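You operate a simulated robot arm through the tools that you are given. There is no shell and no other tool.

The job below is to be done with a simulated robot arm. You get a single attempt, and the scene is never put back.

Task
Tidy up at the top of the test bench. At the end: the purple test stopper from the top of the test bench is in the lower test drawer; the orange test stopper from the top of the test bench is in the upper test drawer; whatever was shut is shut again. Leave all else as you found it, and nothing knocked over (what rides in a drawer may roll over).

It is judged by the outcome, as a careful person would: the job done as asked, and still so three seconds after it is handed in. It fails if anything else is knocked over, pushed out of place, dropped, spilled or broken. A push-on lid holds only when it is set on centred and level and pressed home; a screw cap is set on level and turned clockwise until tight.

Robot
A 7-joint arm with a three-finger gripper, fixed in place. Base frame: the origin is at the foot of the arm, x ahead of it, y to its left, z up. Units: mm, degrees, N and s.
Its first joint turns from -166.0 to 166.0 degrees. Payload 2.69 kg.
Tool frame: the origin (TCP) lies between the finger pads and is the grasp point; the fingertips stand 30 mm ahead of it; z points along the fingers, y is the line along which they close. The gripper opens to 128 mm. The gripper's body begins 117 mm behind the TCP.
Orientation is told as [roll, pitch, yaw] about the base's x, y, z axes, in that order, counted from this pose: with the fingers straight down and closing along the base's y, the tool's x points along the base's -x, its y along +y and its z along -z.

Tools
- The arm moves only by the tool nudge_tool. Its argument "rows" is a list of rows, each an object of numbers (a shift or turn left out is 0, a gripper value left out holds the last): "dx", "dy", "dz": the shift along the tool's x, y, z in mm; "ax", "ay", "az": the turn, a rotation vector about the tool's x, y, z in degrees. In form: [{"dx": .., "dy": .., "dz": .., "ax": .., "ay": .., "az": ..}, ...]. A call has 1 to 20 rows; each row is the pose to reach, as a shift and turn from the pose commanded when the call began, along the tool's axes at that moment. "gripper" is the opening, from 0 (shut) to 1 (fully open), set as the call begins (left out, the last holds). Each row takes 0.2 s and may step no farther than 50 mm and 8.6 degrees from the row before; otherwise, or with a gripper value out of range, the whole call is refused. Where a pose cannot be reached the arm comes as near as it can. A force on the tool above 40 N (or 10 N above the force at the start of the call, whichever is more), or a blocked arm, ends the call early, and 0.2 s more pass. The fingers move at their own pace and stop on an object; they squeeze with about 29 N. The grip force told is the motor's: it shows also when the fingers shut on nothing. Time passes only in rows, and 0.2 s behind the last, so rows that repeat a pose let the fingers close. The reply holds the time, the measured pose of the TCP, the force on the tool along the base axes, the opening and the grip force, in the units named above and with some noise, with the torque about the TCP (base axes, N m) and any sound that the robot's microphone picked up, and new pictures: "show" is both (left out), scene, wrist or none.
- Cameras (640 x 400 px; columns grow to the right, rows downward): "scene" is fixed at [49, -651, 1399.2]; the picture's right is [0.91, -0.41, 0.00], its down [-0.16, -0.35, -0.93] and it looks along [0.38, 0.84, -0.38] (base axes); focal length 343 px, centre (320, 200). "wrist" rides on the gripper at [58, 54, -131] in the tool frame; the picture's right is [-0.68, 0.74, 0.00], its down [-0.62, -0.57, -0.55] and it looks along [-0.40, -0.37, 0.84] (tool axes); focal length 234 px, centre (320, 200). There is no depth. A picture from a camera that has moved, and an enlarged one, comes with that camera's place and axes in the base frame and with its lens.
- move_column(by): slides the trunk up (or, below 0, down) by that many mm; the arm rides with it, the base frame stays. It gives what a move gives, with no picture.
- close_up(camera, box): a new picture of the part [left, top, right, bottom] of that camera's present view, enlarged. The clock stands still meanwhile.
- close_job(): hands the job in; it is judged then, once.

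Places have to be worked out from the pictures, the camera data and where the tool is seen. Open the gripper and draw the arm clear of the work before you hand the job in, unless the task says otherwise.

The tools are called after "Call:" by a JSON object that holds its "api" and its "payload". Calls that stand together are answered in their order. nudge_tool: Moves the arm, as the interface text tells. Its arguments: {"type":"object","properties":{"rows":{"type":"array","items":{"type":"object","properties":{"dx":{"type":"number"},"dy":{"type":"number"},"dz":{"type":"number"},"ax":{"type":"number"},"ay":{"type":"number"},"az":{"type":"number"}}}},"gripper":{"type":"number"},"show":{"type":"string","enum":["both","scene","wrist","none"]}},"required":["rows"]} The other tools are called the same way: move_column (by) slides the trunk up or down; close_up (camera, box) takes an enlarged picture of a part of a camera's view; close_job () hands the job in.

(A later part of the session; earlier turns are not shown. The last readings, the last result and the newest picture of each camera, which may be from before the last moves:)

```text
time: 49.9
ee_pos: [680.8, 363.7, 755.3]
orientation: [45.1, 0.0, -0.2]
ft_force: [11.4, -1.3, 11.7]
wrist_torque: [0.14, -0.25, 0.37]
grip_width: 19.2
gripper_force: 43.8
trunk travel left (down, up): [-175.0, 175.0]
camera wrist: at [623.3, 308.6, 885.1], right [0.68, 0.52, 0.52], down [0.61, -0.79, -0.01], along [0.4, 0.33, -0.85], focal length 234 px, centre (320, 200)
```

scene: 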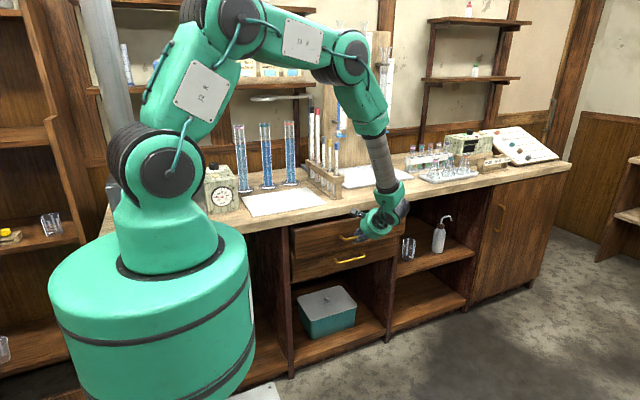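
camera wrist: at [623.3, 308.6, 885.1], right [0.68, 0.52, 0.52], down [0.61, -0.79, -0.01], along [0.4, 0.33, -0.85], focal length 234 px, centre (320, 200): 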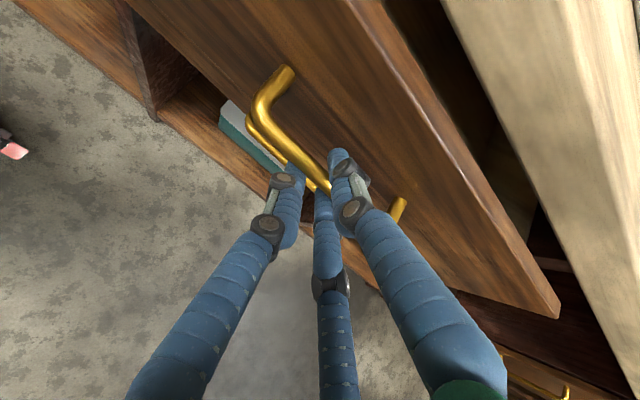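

The upper drawer follows. I'll pull it about 128 mm further, just short of its expected stop.

Call:
{"api": "nudge_tool", "payload": {"rows": [{"dy": -11, "dz": -11}, {"dy": -22, "dz": -22}, {"dy": -33, "dz": -33}, {"dy": -44, "dz": -44}, {"dy": -55, "dz": -55}, {"dy": -66, "dz": -66}, {"dy": -77, "dz": -77}, {"dy": -85, "dz": -85}, {"dy": -91, "dz": -91}], "gripper": 0}}

```text
time: 51.0
ee_pos: [681.7, 298.1, 754.6]
orientation: [45.2, -0.1, -0.1]
ft_force: [-9.1, 0.9, 9.8]
wrist_torque: [0.11, -0.44, 0.05]
grip_width: 19.5
gripper_force: 44.0
trunk travel left (down, up): [-175.0, 175.0]
stopped in row 5: the force on the tool passed its limit at 40 N (the readings are from after the stop); the commanded pose is now the measured one
camera wrist: at [623.2, 243.0, 884.9], right [0.68, 0.52, 0.52], down [0.61, -0.79, -0.01], along [0.41, 0.33, -0.85], focal length 234 px, centre (320, 200)
```

scene: 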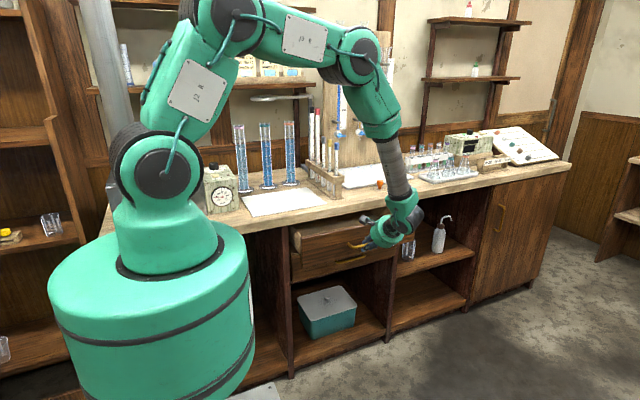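
wrist: 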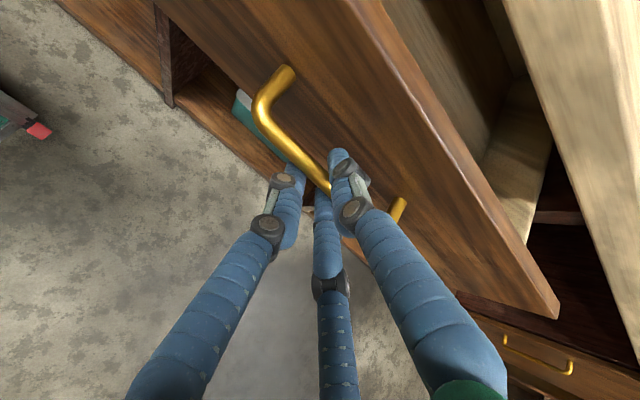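

It stopped after about 112 mm with a 40 N spike. I'll try a gentle short pull to see whether this is the drawer's stop or just grip load.

Call:
{"api": "nudge_tool", "payload": {"rows": [{"dx": 1, "dy": -2, "dz": -2}, {"dx": 1, "dy": -4, "dz": -4}, {"dx": 1, "dy": -6, "dz": -6}, {"dx": 1, "dy": -8, "dz": -8}, {"dx": 1, "dy": -10, "dz": -10}], "gripper": 0}}

Call:
{"api": "close_up", "payload": {"camera": "scene", "box": [280, 190, 440, 310]}}

```text
time: 52.2
ee_pos: [681.7, 283.5, 755.5]
orientation: [45.1, -0.1, -0.2]
ft_force: [-0.6, -0.2, 9.7]
wrist_torque: [0.1, -0.43, 0.28]
grip_width: 19.3
gripper_force: 44.4
trunk travel left (down, up): [-175.0, 175.0]
camera wrist: at [623.1, 228.8, 884.9], right [0.68, 0.52, 0.52], down [0.61, -0.79, -0.01], along [0.41, 0.33, -0.85], focal length 234 px, centre (320, 200)
```

scene: 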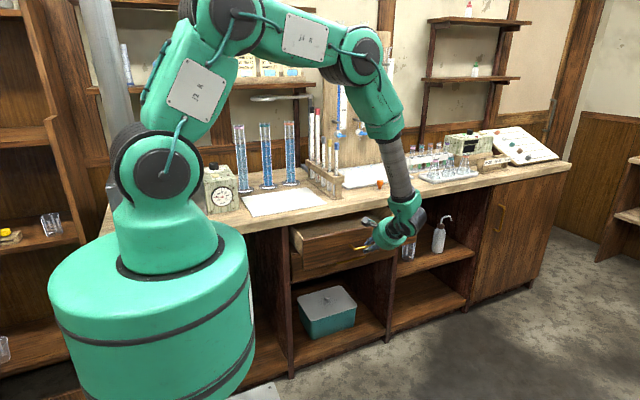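
wrist: 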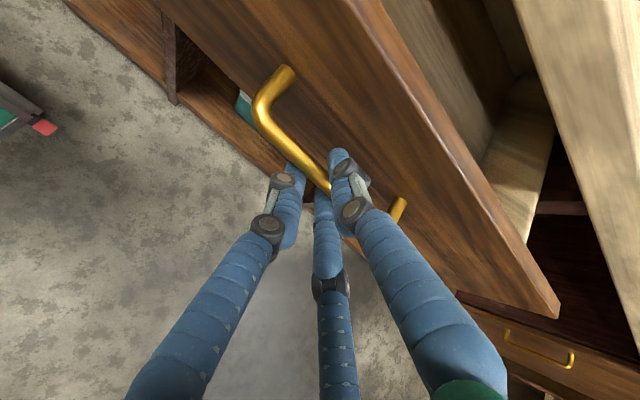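

```text
3.33 times, centred on (360, 250) of scene
camera zoom: at [49.0, -651.0, 1399.2], right [0.91, -0.41, 0.0], down [-0.16, -0.35, -0.93], along [0.38, 0.84, -0.38], focal length 1144 px, centre (187, 33)
```

zoom: 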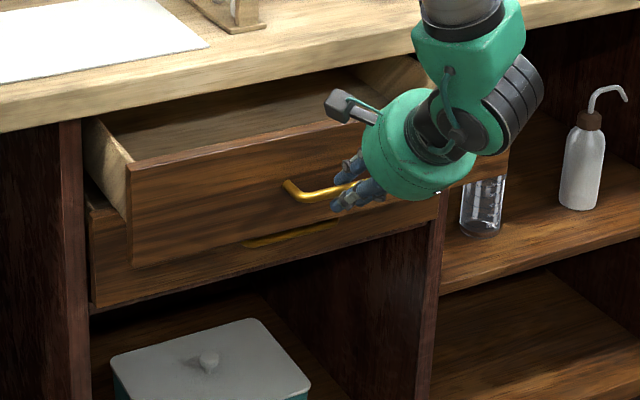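

The drawer still slides freely, so the spike was only dynamic load. I'll continue pulling in smaller steps to about y≈233.

Call:
{"api": "nudge_tool", "payload": {"rows": [{"dy": -3, "dz": -3}, {"dy": -7, "dz": -7}, {"dy": -11, "dz": -11}, {"dy": -15, "dz": -15}, {"dy": -19, "dz": -19}, {"dy": -23, "dz": -23}, {"dy": -27, "dz": -27}, {"dy": -31, "dz": -31}, {"dy": -34, "dz": -34}, {"dy": -36, "dz": -36}], "gripper": 0}}

```text
time: 54.4
ee_pos: [681.9, 232.2, 754.1]
orientation: [45.1, -0.1, -0.2]
ft_force: [3.7, 0.1, 18.7]
wrist_torque: [0.18, -0.39, 0.14]
grip_width: 19.2
gripper_force: 44.8
trunk travel left (down, up): [-175.0, 175.0]
camera wrist: at [623.0, 177.0, 884.8], right [0.68, 0.52, 0.52], down [0.61, -0.79, -0.01], along [0.41, 0.33, -0.85], focal length 234 px, centre (320, 200)
```

scene: 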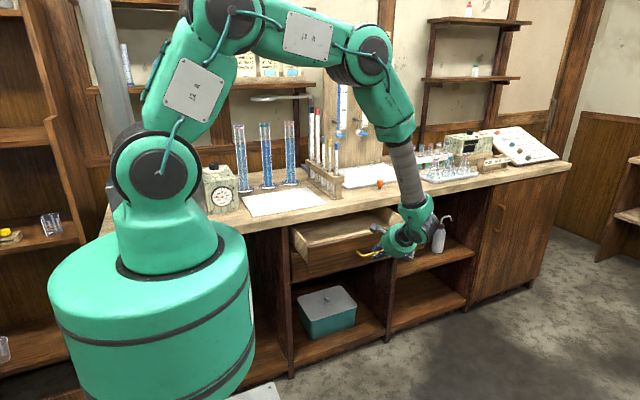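
wrist: 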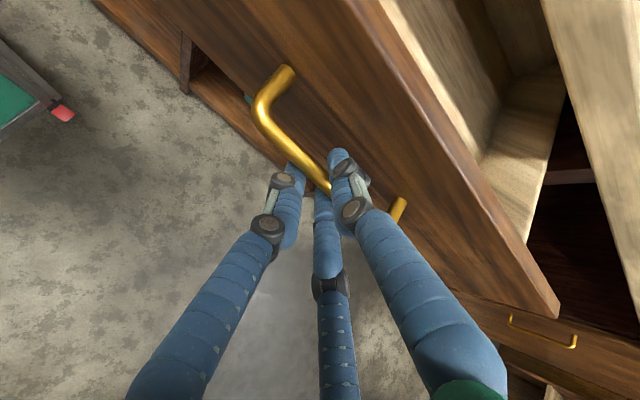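

The upper drawer is about 178 mm open. I'll release the handle and back straight off along the fingers.

Call:
{"api": "nudge_tool", "payload": {"rows": [{"dz": 0}, {"dz": 0}, {"dz": 0}], "gripper": 0.28, "show": "wrist"}}

Call:
{"api": "nudge_tool", "payload": {"rows": [{"dz": -10}, {"dz": -25}, {"dz": -50}, {"dz": -90}], "gripper": 0.28}}

```text
time: 55.2
ee_pos: [680.0, 233.1, 753.9]
orientation: [45.1, -0.1, -0.2]
ft_force: [-0.5, 0.1, 0.0]
wrist_torque: [0.04, 0.02, -0.01]
grip_width: 35.8
gripper_force: 0.0
trunk travel left (down, up): [-175.0, 175.0]
camera wrist: at [622.7, 177.1, 883.8], right [0.68, 0.52, 0.52], down [0.61, -0.79, -0.01], along [0.4, 0.33, -0.85], focal length 234 px, centre (320, 200)
```

wrist: 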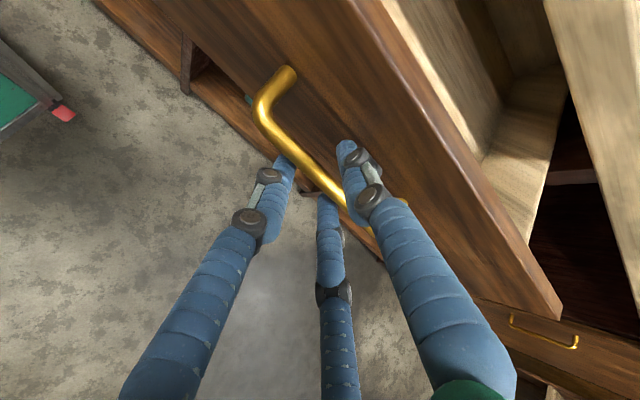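

```text
time: 56.2
ee_pos: [682.0, 169.6, 817.9]
orientation: [45.1, -0.1, -0.1]
ft_force: [-0.7, -0.1, -0.7]
wrist_torque: [0.0, -0.02, 0.0]
grip_width: 35.7
gripper_force: 0.1
trunk travel left (down, up): [-175.0, 175.0]
camera wrist: at [623.5, 114.9, 947.7], right [0.68, 0.52, 0.52], down [0.61, -0.79, -0.01], along [0.4, 0.33, -0.85], focal length 234 px, centre (320, 200)
```

scene: 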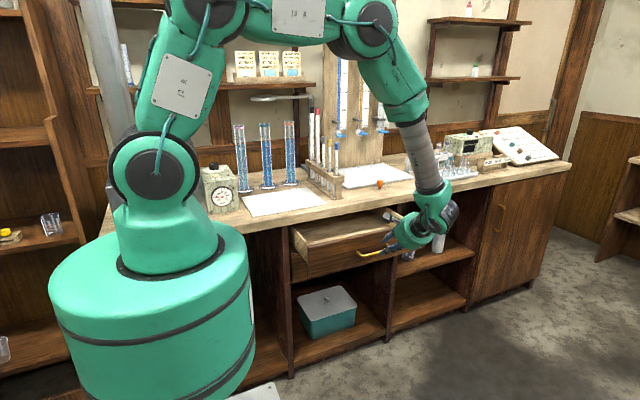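
wrist: 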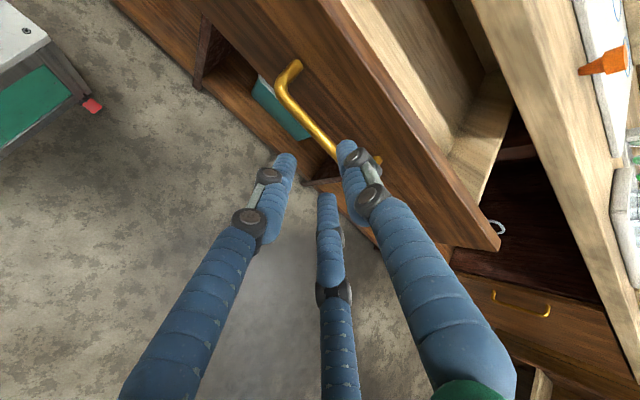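

The upper drawer is open with the hand clear. I'll raise the arm and set the tool vertical again before reaching out toward the orange stopper.

Call:
{"api": "nudge_tool", "payload": {"rows": [{"dx": -4, "dy": 34, "dz": -13.5, "ax": 5}, {"dx": -8, "dy": 68, "dz": -27, "ax": 10}, {"dx": -13, "dy": 102, "dz": -40.5, "ax": 15}, {"dx": -17, "dy": 136, "dz": -54, "ax": 20}, {"dx": -21, "dy": 170, "dz": -67.5, "ax": 25}, {"dx": -25, "dy": 204, "dz": -81, "ax": 30}, {"dx": -30, "dy": 238, "dz": -94.5, "ax": 35}, {"dx": -34, "dy": 272, "dz": -108, "ax": 40}, {"dx": -38, "dy": 305, "dz": -121.5, "ax": 45}], "gripper": 0.36}}

Call:
{"api": "close_up", "payload": {"camera": "scene", "box": [280, 190, 440, 310]}}

Call:
{"api": "close_up", "payload": {"camera": "wrist", "box": [400, 40, 600, 200]}}

```text
time: 58.2
ee_pos: [719.7, 299.8, 1119.5]
orientation: [0.0, 0.0, -0.2]
ft_force: [-0.3, 0.4, 0.7]
wrist_torque: [0.0, -0.04, -0.01]
grip_width: 46.0
gripper_force: 0.1
trunk travel left (down, up): [-175.0, 175.0]
camera wrist: at [662.4, 352.4, 1249.4], right [0.68, 0.73, 0.0], down [0.61, -0.57, 0.55], along [0.4, -0.37, -0.84], focal length 234 px, centre (320, 200)
```

scene: 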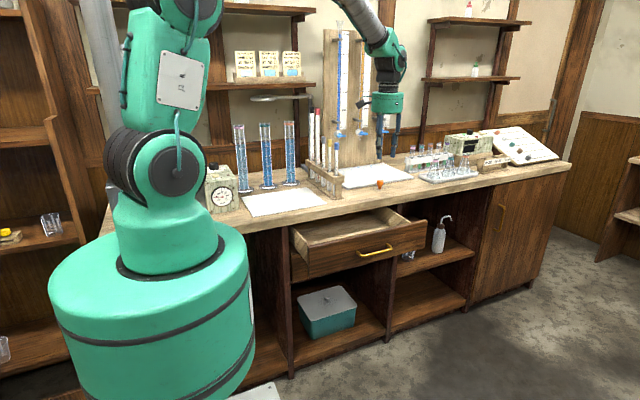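
wrist: 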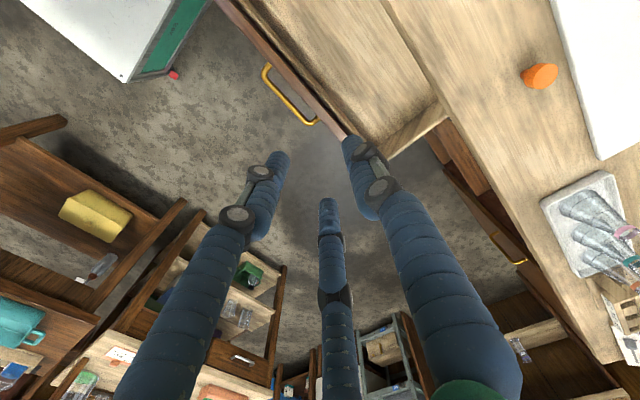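

```text
3.33 times, centred on (360, 250) of scene
camera zoom: at [49.0, -651.0, 1399.2], right [0.91, -0.41, 0.0], down [-0.16, -0.35, -0.93], along [0.38, 0.84, -0.38], focal length 1144 px, centre (187, 33)
```

zoom: 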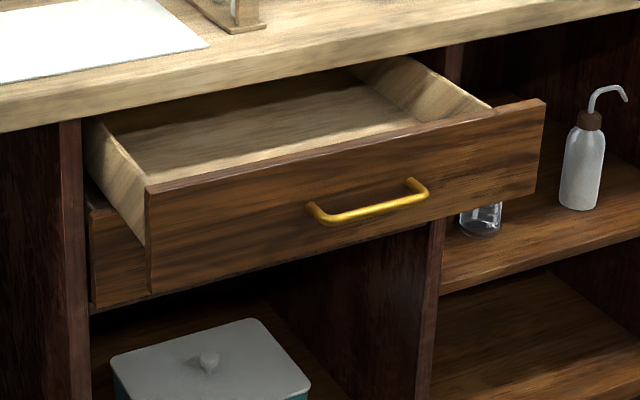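

```text
2.50 times, centred on (500, 120) of wrist
camera zoom: at [662.4, 352.4, 1249.4], right [0.68, 0.73, 0.0], down [0.61, -0.57, 0.55], along [0.4, -0.37, -0.84], focal length 585 px, centre (-130, 400)
```

zoom: 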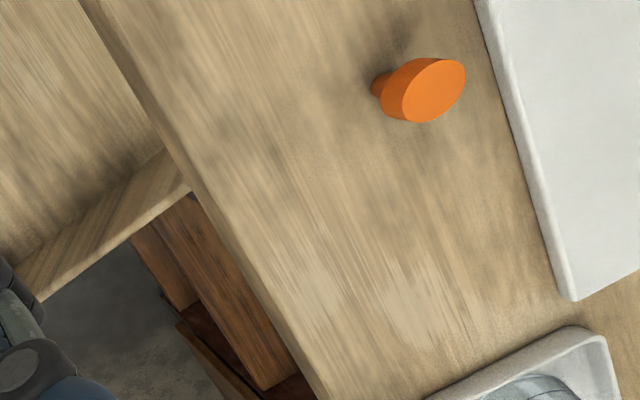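

Orange refines to about (881.5, 545.5), beyond straight-down reach. I'll move out at height with a 25° tilt along the radial direction and check the arm can reach there.

Call:
{"api": "nudge_tool", "payload": {"rows": [{"dx": -38, "dy": 25, "dz": 10, "ax": -1.6, "ay": -2.7}, {"dx": -76, "dy": 50, "dz": 20, "ax": -3.3, "ay": -5.3}, {"dx": -113, "dy": 75, "dz": 30, "ax": -4.9, "ay": -8.0}, {"dx": -150, "dy": 100, "dz": 40, "ax": -6.6, "ay": -10.6}, {"dx": -148, "dy": 134, "dz": 58, "ax": -8.2, "ay": -13.3}, {"dx": -146, "dy": 168, "dz": 76, "ax": -9.8, "ay": -16.0}, {"dx": -143, "dy": 200, "dz": 94, "ax": -11.5, "ay": -18.6}, {"dx": -140, "dy": 232, "dz": 110, "ax": -13.1, "ay": -21.3}], "gripper": 0.36}}

Call:
{"api": "close_up", "payload": {"camera": "wrist", "box": [240, 60, 440, 220]}}

Call:
{"api": "close_up", "payload": {"camera": "scene", "box": [300, 60, 480, 210]}}

```text
time: 60.0
ee_pos: [858.4, 529.5, 1008.4]
orientation: [14.0, -21.1, -2.8]
ft_force: [-0.4, -0.9, -0.4]
wrist_torque: [0.02, 0.02, -0.01]
grip_width: 46.2
gripper_force: 0.1
trunk travel left (down, up): [-175.0, 175.0]
camera wrist: at [755.7, 555.3, 1117.1], right [0.6, 0.69, 0.41], down [0.4, -0.7, 0.59], along [0.69, -0.19, -0.69], focal length 234 px, centre (320, 200)
```

scene: 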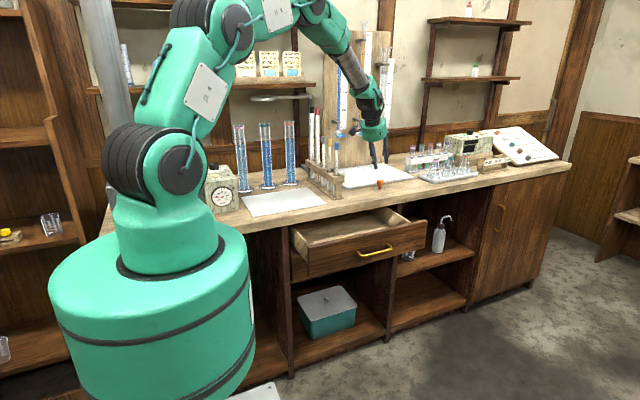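
wrist: 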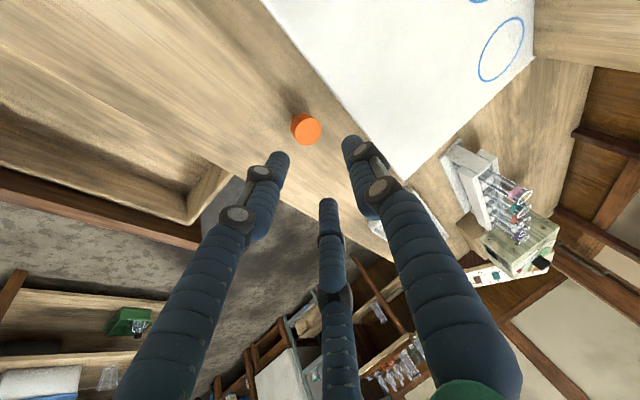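

```text
2.50 times, centred on (340, 140) of wrist
camera zoom: at [755.7, 555.3, 1117.1], right [0.6, 0.69, 0.41], down [0.4, -0.7, 0.59], along [0.69, -0.19, -0.69], focal length 585 px, centre (270, 350)
```

zoom: 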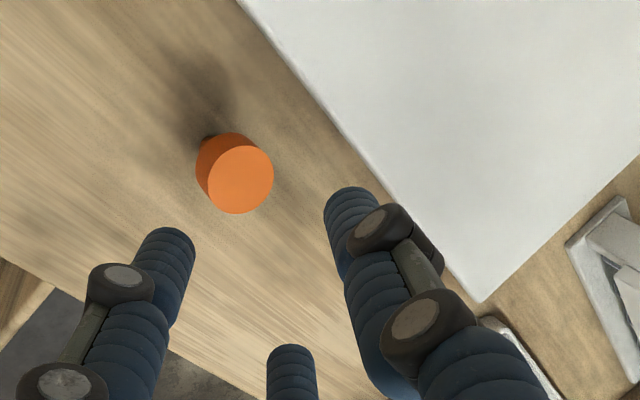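

```text
2.67 times, centred on (390, 135) of scene
camera zoom: at [49.0, -651.0, 1399.2], right [0.91, -0.41, 0.0], down [-0.16, -0.35, -0.93], along [0.38, 0.84, -0.38], focal length 915 px, centre (133, 373)
```

zoom: 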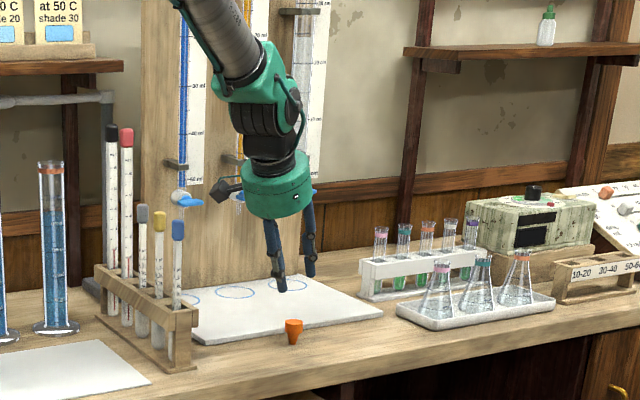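

The arm reaches comfortably with the 25° tilt. I'll line up the tool axis with the orange head and close part of the distance, then re-check.

Call:
{"api": "nudge_tool", "payload": {"rows": [{"dx": 8, "dy": -3, "dz": 10}, {"dx": 15.5, "dy": -6, "dz": 25}, {"dx": 15.5, "dy": -6, "dz": 45}, {"dx": 15.5, "dy": -6, "dz": 58}], "gripper": 0.36}}

Call:
{"api": "close_up", "payload": {"camera": "wrist", "box": [240, 80, 400, 220]}}

Call:
{"api": "close_up", "payload": {"camera": "scene", "box": [335, 120, 435, 210]}}

```text
time: 61.0
ee_pos: [865.9, 536.9, 948.6]
orientation: [13.9, -21.1, -2.7]
ft_force: [0.2, 0.4, 0.0]
wrist_torque: [0.02, 0.0, 0.02]
grip_width: 46.1
gripper_force: 0.0
trunk travel left (down, up): [-175.0, 175.0]
camera wrist: at [763.1, 562.2, 1058.5], right [0.6, 0.69, 0.41], down [0.4, -0.7, 0.59], along [0.69, -0.19, -0.69], focal length 234 px, centre (320, 200)
```

scene: 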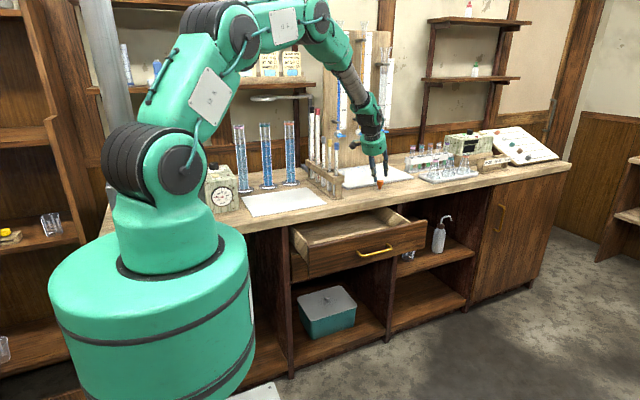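
wrist: 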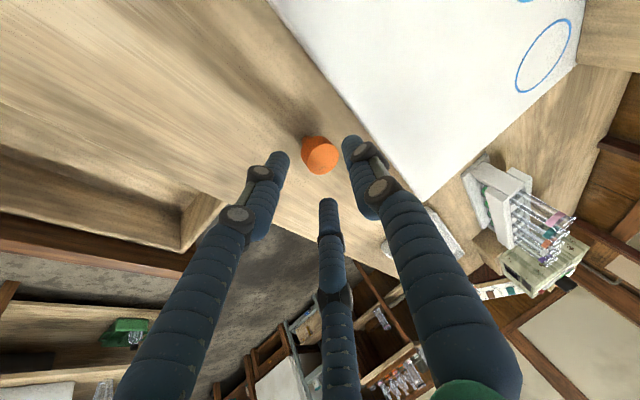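

```text
2.86 times, centred on (320, 150) of wrist
camera zoom: at [763.1, 562.2, 1058.5], right [0.6, 0.69, 0.41], down [0.4, -0.7, 0.59], along [0.69, -0.19, -0.69], focal length 669 px, centre (320, 343)
```

zoom: 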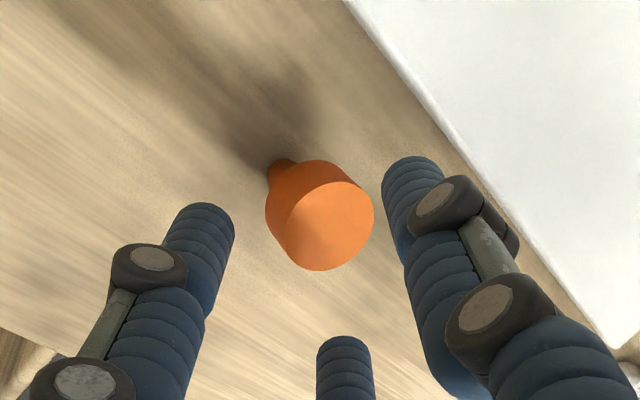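

```text
4.44 times, centred on (385, 165) of scene
camera zoom: at [49.0, -651.0, 1399.2], right [0.91, -0.41, 0.0], down [-0.16, -0.35, -0.93], along [0.38, 0.84, -0.38], focal length 1525 px, centre (31, 356)
```

zoom: 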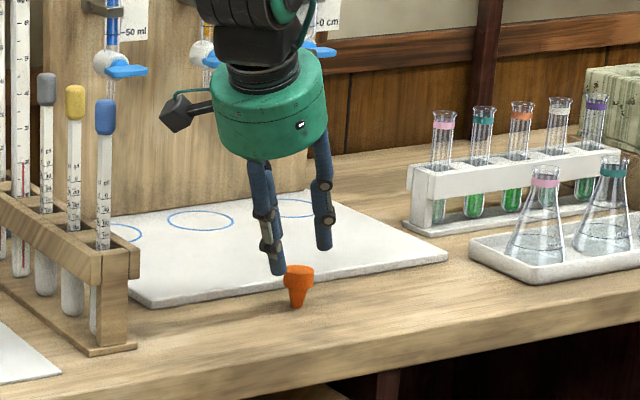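

The head is about 3 mm off-axis. I'll correct and advance in two stages to the grasp point.

Call:
{"api": "nudge_tool", "payload": {"rows": [{"dx": 3, "dy": 2.5, "dz": 8}, {"dx": 3, "dy": 2.5, "dz": 17}, {"dx": 3, "dy": 2.5, "dz": 25}], "gripper": 0.36}}

Call:
{"api": "close_up", "payload": {"camera": "wrist", "box": [240, 90, 400, 230]}}

Call:
{"api": "close_up", "payload": {"camera": "scene", "box": [335, 130, 425, 210]}}

```text
time: 61.8
ee_pos: [873.1, 545.9, 927.8]
orientation: [13.9, -21.1, -2.8]
ft_force: [0.0, -0.2, 0.3]
wrist_torque: [0.0, -0.03, 0.03]
grip_width: 46.4
gripper_force: 0.0
trunk travel left (down, up): [-175.0, 175.0]
camera wrist: at [769.3, 571.3, 1036.3], right [0.6, 0.69, 0.41], down [0.4, -0.7, 0.59], along [0.69, -0.19, -0.69], focal length 234 px, centre (320, 200)
```

scene: 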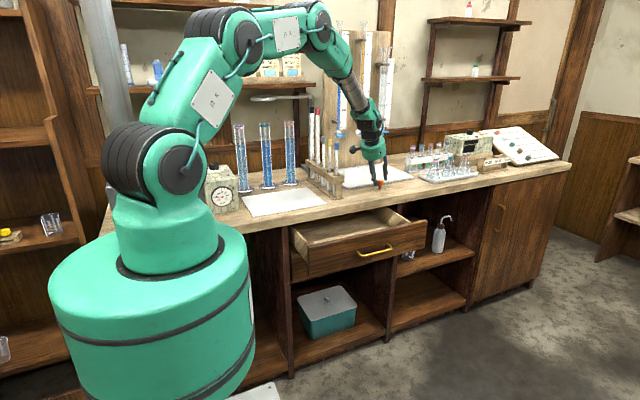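
wrist: 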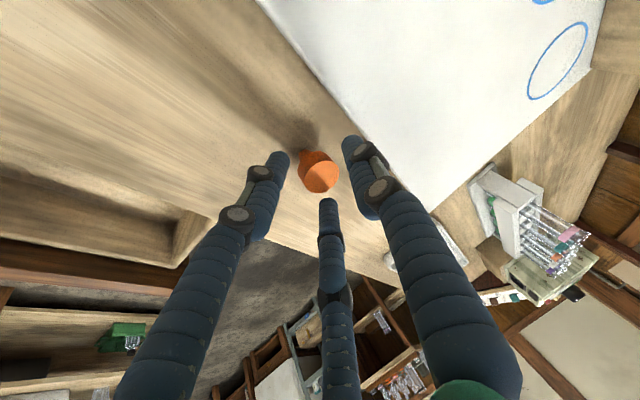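

```text
2.86 times, centred on (320, 160) of wrist
camera zoom: at [769.3, 571.3, 1036.3], right [0.6, 0.69, 0.41], down [0.4, -0.7, 0.59], along [0.69, -0.19, -0.69], focal length 669 px, centre (320, 314)
```

zoom: 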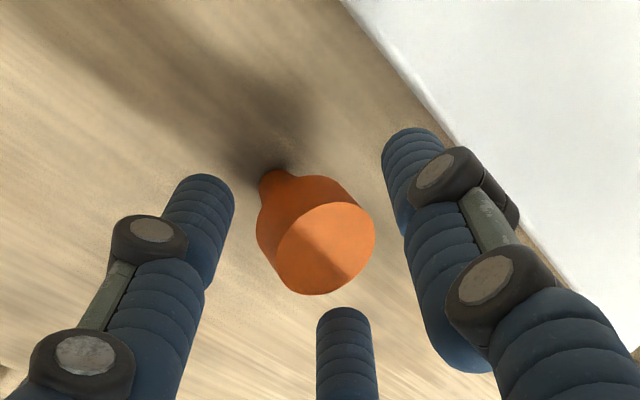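

```text
5.00 times, centred on (380, 170) of scene
camera zoom: at [49.0, -651.0, 1399.2], right [0.91, -0.41, 0.0], down [-0.16, -0.35, -0.93], along [0.38, 0.84, -0.38], focal length 1715 px, centre (20, 350)
```

zoom: 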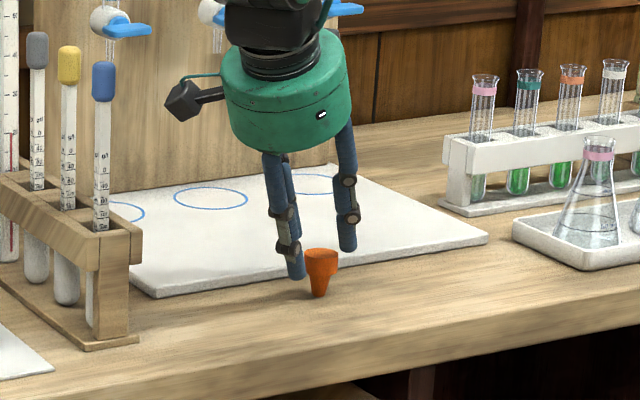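

The head is nearly centred. I'll make a 2 mm correction, advance the final 13 mm, and then close.

Call:
{"api": "nudge_tool", "payload": {"rows": [{"dx": 2, "dy": -1.3, "dz": 5}, {"dx": 2, "dy": -1.3, "dz": 9}, {"dx": 2, "dy": -1.3, "dz": 13}], "gripper": 0.36, "show": "none"}}

Call:
{"api": "close_up", "payload": {"camera": "scene", "box": [335, 130, 425, 210]}}

Call:
{"api": "close_up", "payload": {"camera": "wrist", "box": [240, 90, 400, 230]}}

```text
time: 62.6
ee_pos: [875.7, 547.6, 913.3]
orientation: [13.8, -21.2, -2.7]
ft_force: [0.4, 0.1, 0.2]
wrist_torque: [-0.04, 0.02, -0.01]
grip_width: 46.0
gripper_force: 0.0
trunk travel left (down, up): [-175.0, 175.0]
```

```text
5.00 times, centred on (380, 170) of scene
camera zoom: at [49.0, -651.0, 1399.2], right [0.91, -0.41, 0.0], down [-0.16, -0.35, -0.93], along [0.38, 0.84, -0.38], focal length 1715 px, centre (20, 350)
```

zoom: 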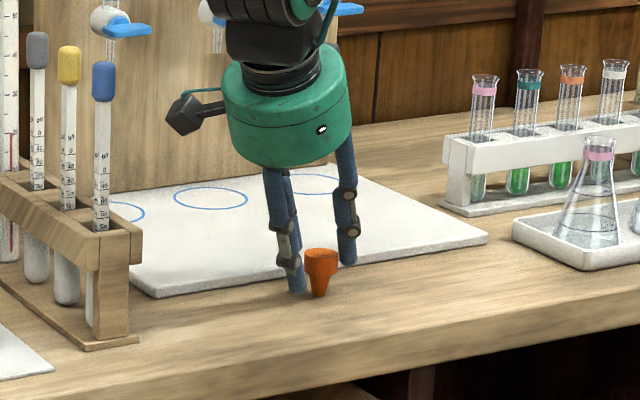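

```text
2.86 times, centred on (320, 160) of wrist
camera zoom: at [771.9, 573.0, 1023.4], right [0.6, 0.69, 0.41], down [0.4, -0.7, 0.59], along [0.69, -0.19, -0.69], focal length 669 px, centre (320, 314)
```

zoom: 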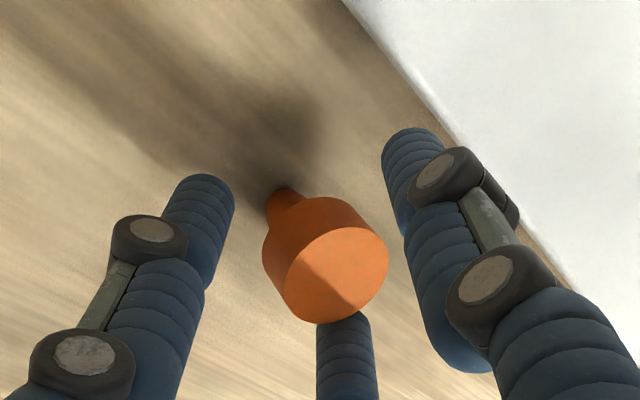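

The prongs surround the head with no contact. I'll close gently in two stages.

Call:
{"api": "nudge_tool", "payload": {"rows": [{"dz": 0}, {"dz": 0}], "gripper": 0.26, "show": "none"}}

Call:
{"api": "nudge_tool", "payload": {"rows": [{"dz": 0}, {"dz": 0}, {"dz": 0}], "gripper": 0}}

Call:
{"api": "close_up", "payload": {"camera": "scene", "box": [335, 130, 425, 210]}}

Call:
{"api": "close_up", "payload": {"camera": "wrist", "box": [240, 90, 400, 230]}}

```text
time: 63.2
ee_pos: [876.1, 547.4, 913.7]
orientation: [13.8, -21.1, -2.8]
ft_force: [0.1, 0.6, 0.3]
wrist_torque: [0.01, -0.01, -0.04]
grip_width: 33.4
gripper_force: 0.6
trunk travel left (down, up): [-175.0, 175.0]
```

```text
time: 64.0
ee_pos: [876.1, 547.8, 915.2]
orientation: [13.7, -21.2, -2.7]
ft_force: [0.3, -0.4, -0.7]
wrist_torque: [-0.05, 0.0, 0.03]
grip_width: 28.8
gripper_force: 29.4
trunk travel left (down, up): [-175.0, 175.0]
camera wrist: at [771.9, 573.0, 1023.6], right [0.6, 0.69, 0.41], down [0.4, -0.7, 0.59], along [0.69, -0.19, -0.69], focal length 234 px, centre (320, 200)
```

scene: 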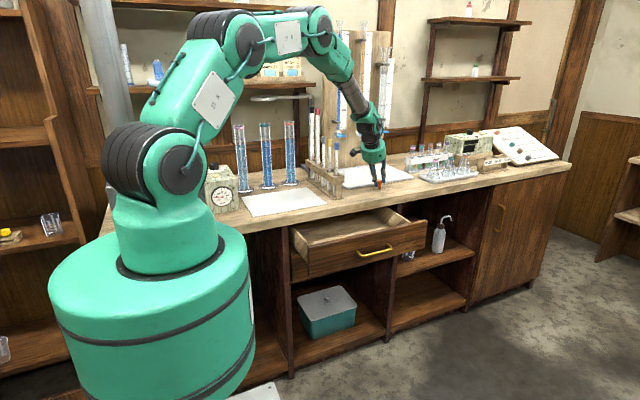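
wrist: 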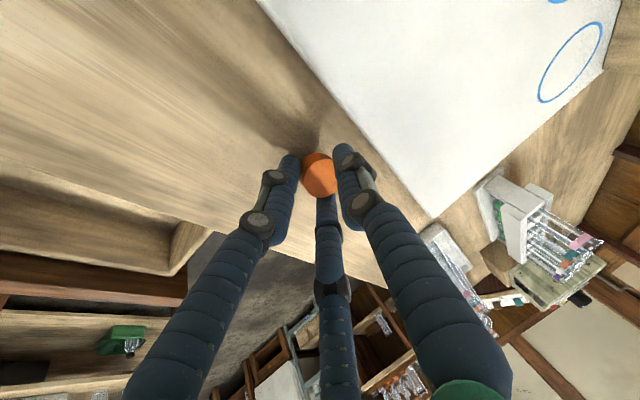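

```text
5.00 times, centred on (380, 170) of scene
camera zoom: at [49.0, -651.0, 1399.2], right [0.91, -0.41, 0.0], down [-0.16, -0.35, -0.93], along [0.38, 0.84, -0.38], focal length 1715 px, centre (20, 350)
```

zoom: 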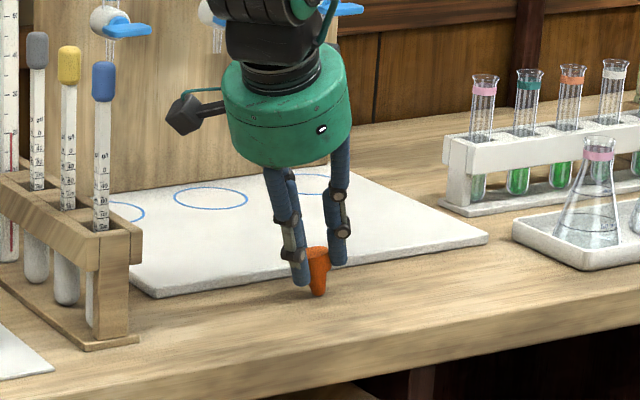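

```text
2.86 times, centred on (320, 160) of wrist
camera zoom: at [771.9, 573.0, 1023.6], right [0.6, 0.69, 0.41], down [0.4, -0.7, 0.59], along [0.69, -0.19, -0.69], focal length 669 px, centre (320, 314)
```

zoom: 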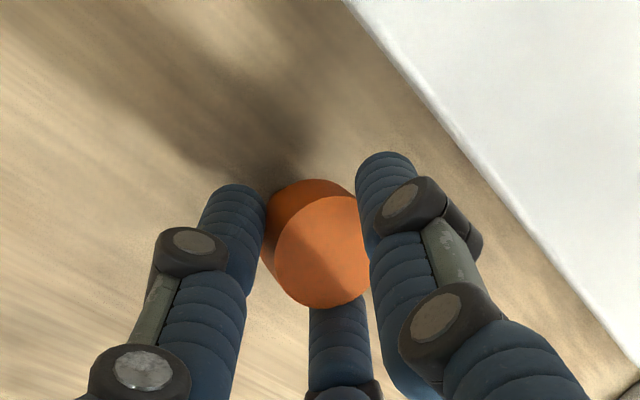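

Orange is gripped (28.8 mm, 29 N). I'll lift it straight up about 100 mm and check the hold.

Call:
{"api": "nudge_tool", "payload": {"rows": [{"dx": -2.2, "dy": 1.3, "dz": -5.4}, {"dx": -7.2, "dy": 4.4, "dz": -18}, {"dx": -18, "dy": 11, "dz": -45.3}, {"dx": -36, "dy": 22, "dz": -90.6}], "gripper": 0}}

Call:
{"api": "close_up", "payload": {"camera": "wrist", "box": [240, 90, 400, 230]}}

```text
time: 65.0
ee_pos: [874.7, 545.3, 1013.2]
orientation: [13.7, -21.0, -2.7]
ft_force: [-0.1, 0.4, -1.1]
wrist_torque: [0.02, -0.04, 0.01]
grip_width: 29.1
gripper_force: 29.5
trunk travel left (down, up): [-175.0, 175.0]
camera wrist: at [771.6, 571.1, 1123.7], right [0.6, 0.69, 0.41], down [0.4, -0.7, 0.59], along [0.69, -0.19, -0.7], focal length 234 px, centre (320, 200)
```

scene: 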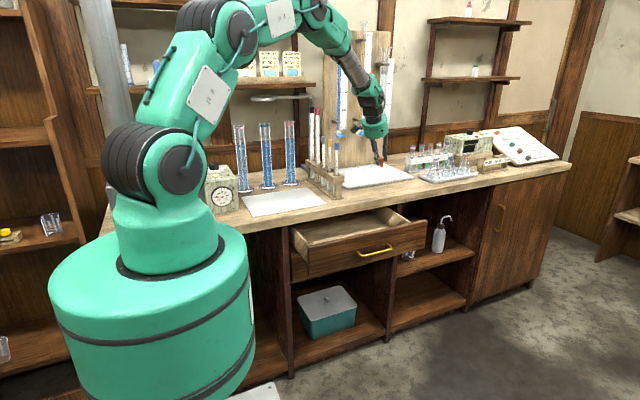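
wrist: 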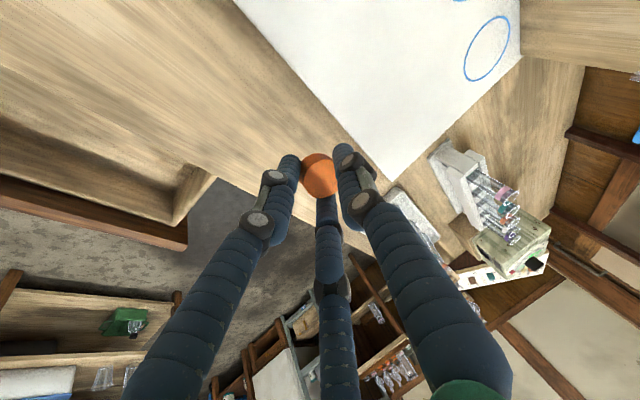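

```text
2.86 times, centred on (320, 160) of wrist
camera zoom: at [771.6, 571.1, 1123.7], right [0.6, 0.69, 0.41], down [0.4, -0.7, 0.59], along [0.69, -0.19, -0.7], focal length 669 px, centre (320, 314)
```

zoom: 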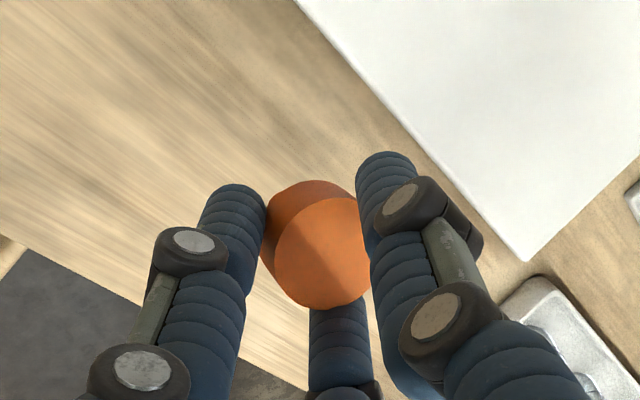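

Orange is held securely. I'll raise it further, retract over the front of the bench, and bring the tool back to vertical.

Call:
{"api": "nudge_tool", "payload": {"rows": [{"dx": -17, "dy": 10.5, "dz": -43}, {"dx": -36, "dy": 22, "dz": -88}, {"dx": -24, "dy": -9, "dz": -104, "ax": 2.6, "ay": 4.3}, {"dx": -12, "dy": -40, "dz": -118, "ax": 5.2, "ay": 8.5}, {"dx": 0, "dy": -72, "dz": -132, "ax": 7.9, "ay": 12.8}, {"dx": 12.5, "dy": -103, "dz": -146, "ax": 10.5, "ay": 17}, {"dx": 24.5, "dy": -134, "dz": -160.5, "ax": 13.1, "ay": 21.3}], "gripper": 0}}

```text
refused: row 2 steps farther than a row can; nothing moved
```

One step slightly exceeded 50 mm, so I'll resend with a shorter first climb.

Call:
{"api": "nudge_tool", "payload": {"rows": [{"dx": -12, "dy": 7, "dz": -30}, {"dx": -25, "dy": 15, "dz": -62}, {"dx": -36, "dy": 22, "dz": -90}, {"dx": -24, "dy": -9, "dz": -104, "ax": 2.6, "ay": 4.3}, {"dx": -12, "dy": -40, "dz": -118, "ax": 5.2, "ay": 8.5}, {"dx": 0, "dy": -72, "dz": -132, "ax": 7.9, "ay": 12.8}, {"dx": 12.5, "dy": -103, "dz": -146, "ax": 10.5, "ay": 17}, {"dx": 24.5, "dy": -134, "dz": -160.5, "ax": 13.1, "ay": 21.3}], "gripper": 0}}

```text
time: 66.8
ee_pos: [798.3, 381.4, 1121.2]
orientation: [0.1, 0.0, -0.1]
ft_force: [0.2, 0.1, -0.3]
wrist_torque: [0.0, -0.05, -0.03]
grip_width: 29.4
gripper_force: 29.3
trunk travel left (down, up): [-175.0, 175.0]
camera wrist: at [741.0, 435.2, 1252.1], right [0.68, 0.73, 0.0], down [0.61, -0.57, 0.55], along [0.4, -0.37, -0.84], focal length 234 px, centre (320, 200)
```

scene: 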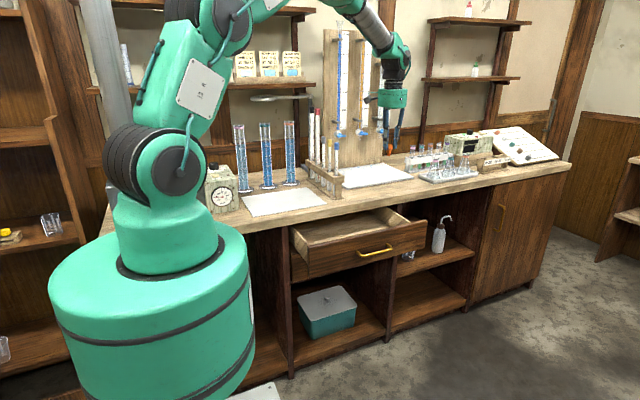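
wrist: 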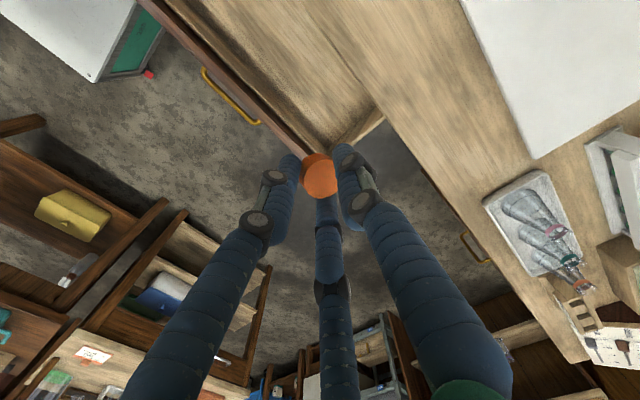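

I'll move over the centre of the upper drawer, roll 20°, and descend to z≈790, still above the drawer floor (about z≈714).

Call:
{"api": "nudge_tool", "payload": {"rows": [{"dx": 38, "dy": -10, "ax": -5}, {"dx": 76, "dy": -20, "ax": -10}, {"dx": 114, "dy": -29, "ax": -15}, {"dx": 114, "dy": -29, "dz": 40, "ax": -20}, {"dx": 114, "dy": -29, "dz": 80, "ax": -20}, {"dx": 114, "dy": -29, "dz": 120, "ax": -20}, {"dx": 114, "dy": -29, "dz": 160, "ax": -20}, {"dx": 114, "dy": -29, "dz": 200, "ax": -20}, {"dx": 114, "dy": -29, "dz": 240, "ax": -20}, {"dx": 114, "dy": -29, "dz": 275, "ax": -20}, {"dx": 114, "dy": -29, "dz": 305, "ax": -20}, {"dx": 114, "dy": -29, "dz": 331, "ax": -20}], "gripper": 0}}

Call:
{"api": "close_up", "payload": {"camera": "wrist", "box": [220, 40, 420, 220]}}

Call:
{"api": "close_up", "payload": {"camera": "scene", "box": [280, 190, 440, 310]}}

```text
time: 69.4
ee_pos: [688.4, 354.0, 790.5]
orientation: [20.1, 0.0, -0.1]
ft_force: [0.3, 0.3, 1.2]
wrist_torque: [0.01, 0.01, -0.02]
grip_width: 29.2
gripper_force: 29.2
trunk travel left (down, up): [-175.0, 175.0]
camera wrist: at [629.1, 358.9, 932.0], right [0.68, 0.69, 0.25], down [0.61, -0.72, 0.32], along [0.4, -0.06, -0.91], focal length 234 px, centre (320, 200)
```

scene: 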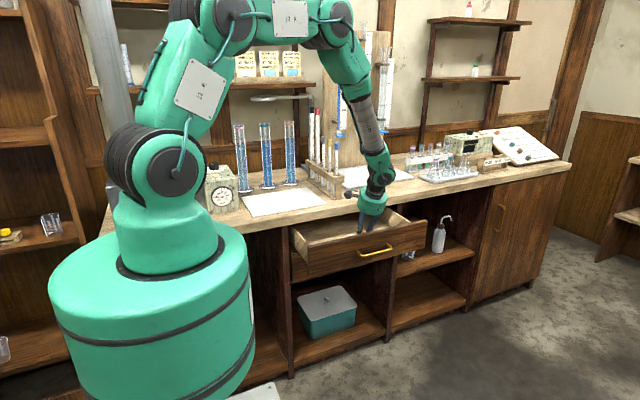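
wrist: 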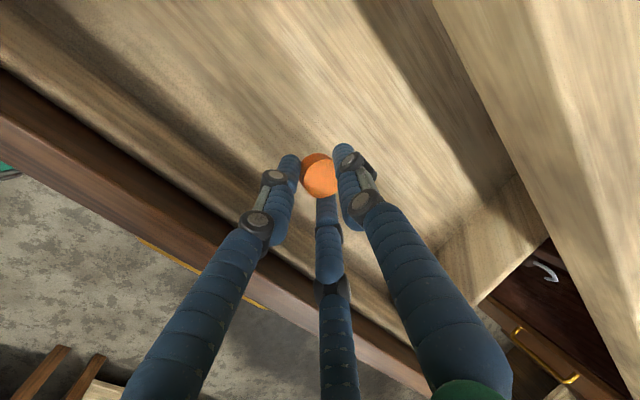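

```text
2.22 times, centred on (320, 130) of wrist
camera zoom: at [629.1, 358.9, 932.0], right [0.68, 0.69, 0.25], down [0.61, -0.72, 0.32], along [0.4, -0.06, -0.91], focal length 520 px, centre (320, 356)
```

zoom: 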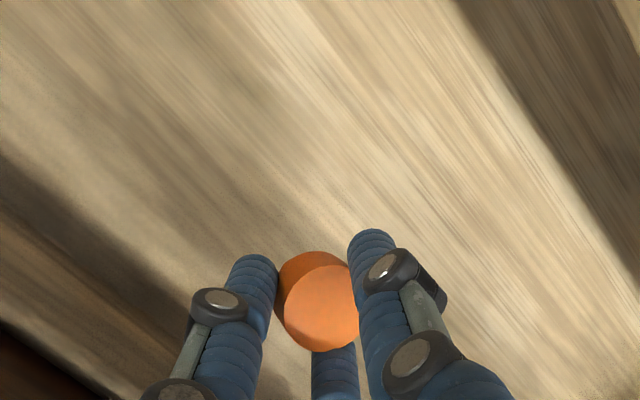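

```text
3.33 times, centred on (360, 250) of scene
camera zoom: at [49.0, -651.0, 1399.2], right [0.91, -0.41, 0.0], down [-0.16, -0.35, -0.93], along [0.38, 0.84, -0.38], focal length 1144 px, centre (187, 33)
```

zoom: 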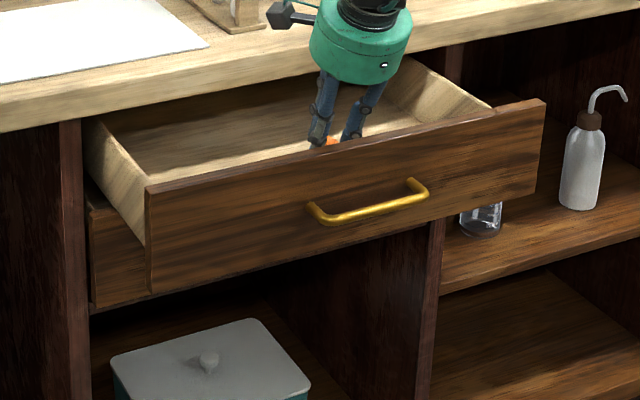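

The stopper is inside the drawer opening and well clear of its front and sides. I'll lower it 20 mm first, then continue in small steps.

Call:
{"api": "nudge_tool", "payload": {"rows": [{"dy": -2.7, "dz": 7.5}, {"dy": -5.1, "dz": 14.1}, {"dy": -6.8, "dz": 18.8}], "gripper": 0, "show": "none"}}

```text
time: 70.2
ee_pos: [686.4, 354.4, 770.2]
orientation: [20.2, -0.1, -0.2]
ft_force: [0.0, 0.3, -0.1]
wrist_torque: [-0.02, -0.02, 0.03]
grip_width: 29.1
gripper_force: 28.6
trunk travel left (down, up): [-175.0, 175.0]
```

No contact at z≈770, so I'll lower another 6 mm.

Call:
{"api": "nudge_tool", "payload": {"rows": [{"dy": -1, "dz": 2.8}, {"dy": -2, "dz": 5.6}], "gripper": 0, "show": "none"}}

```text
time: 70.8
ee_pos: [686.8, 354.2, 764.4]
orientation: [20.1, 0.0, -0.2]
ft_force: [-0.7, -0.6, -0.1]
wrist_torque: [0.0, -0.02, 0.02]
grip_width: 29.1
gripper_force: 28.7
trunk travel left (down, up): [-175.0, 175.0]
```

Still free. I'll go another 4 mm.

Call:
{"api": "nudge_tool", "payload": {"rows": [{"dy": -0.7, "dz": 1.9}, {"dy": -1.4, "dz": 3.8}], "gripper": 0, "show": "none"}}

```text
time: 71.4
ee_pos: [686.5, 354.7, 761.6]
orientation: [20.1, -0.1, -0.2]
ft_force: [-2.4, -1.2, 8.3]
wrist_torque: [-0.01, 0.13, 0.02]
grip_width: 29.0
gripper_force: 29.0
trunk travel left (down, up): [-175.0, 175.0]
```

Light contact of about 8 N shows the stopper is on the drawer floor. I'll ease up 1 mm and release gently.

Call:
{"api": "nudge_tool", "payload": {"rows": [{"dy": 0.4, "dz": -1}, {"dy": 0.4, "dz": -1}], "gripper": 0, "show": "none"}}

Call:
{"api": "nudge_tool", "payload": {"rows": [{"dz": 0}, {"dz": 0}, {"dz": 0}], "gripper": 0.42}}

Call:
{"api": "close_up", "payload": {"camera": "wrist", "box": [220, 40, 420, 220]}}

```text
time: 72.0
ee_pos: [685.9, 354.7, 761.3]
orientation: [20.2, 0.0, -0.1]
ft_force: [1.2, 0.9, 2.4]
wrist_torque: [0.03, -0.09, 0.0]
grip_width: 28.9
gripper_force: 29.3
trunk travel left (down, up): [-175.0, 175.0]
```

```text
time: 72.8
ee_pos: [686.2, 354.6, 760.4]
orientation: [20.1, 0.0, -0.2]
ft_force: [-0.1, 0.1, 1.0]
wrist_torque: [-0.01, -0.01, 0.0]
grip_width: 53.9
gripper_force: 0.1
trunk travel left (down, up): [-175.0, 175.0]
camera wrist: at [627.8, 359.8, 902.2], right [0.68, 0.69, 0.25], down [0.61, -0.72, 0.32], along [0.4, -0.06, -0.91], focal length 234 px, centre (320, 200)
```

scene: 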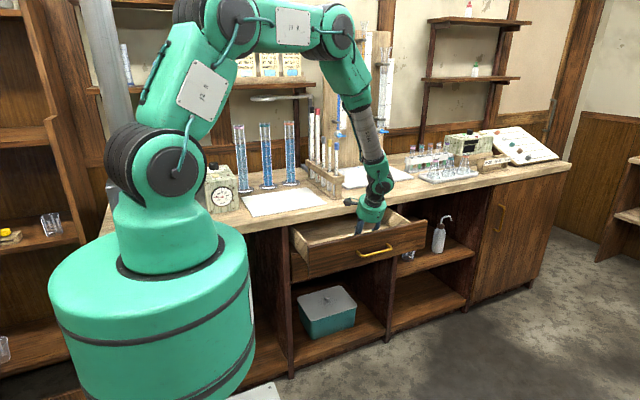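
wrist: 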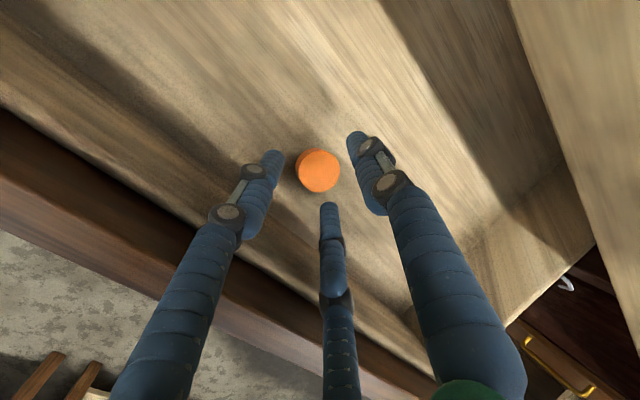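

```text
2.22 times, centred on (320, 130) of wrist
camera zoom: at [627.8, 359.8, 902.2], right [0.68, 0.69, 0.25], down [0.61, -0.72, 0.32], along [0.4, -0.06, -0.91], focal length 520 px, centre (320, 356)
```

zoom: 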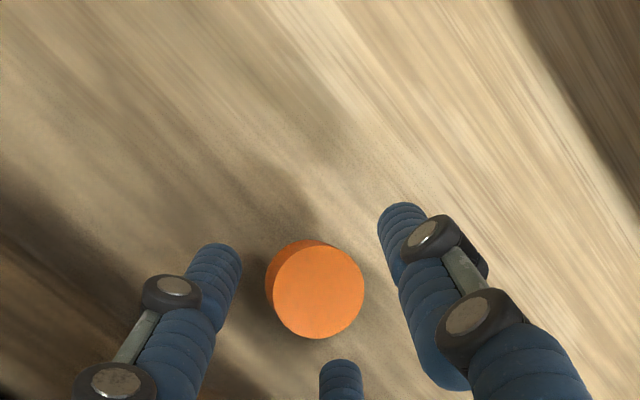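

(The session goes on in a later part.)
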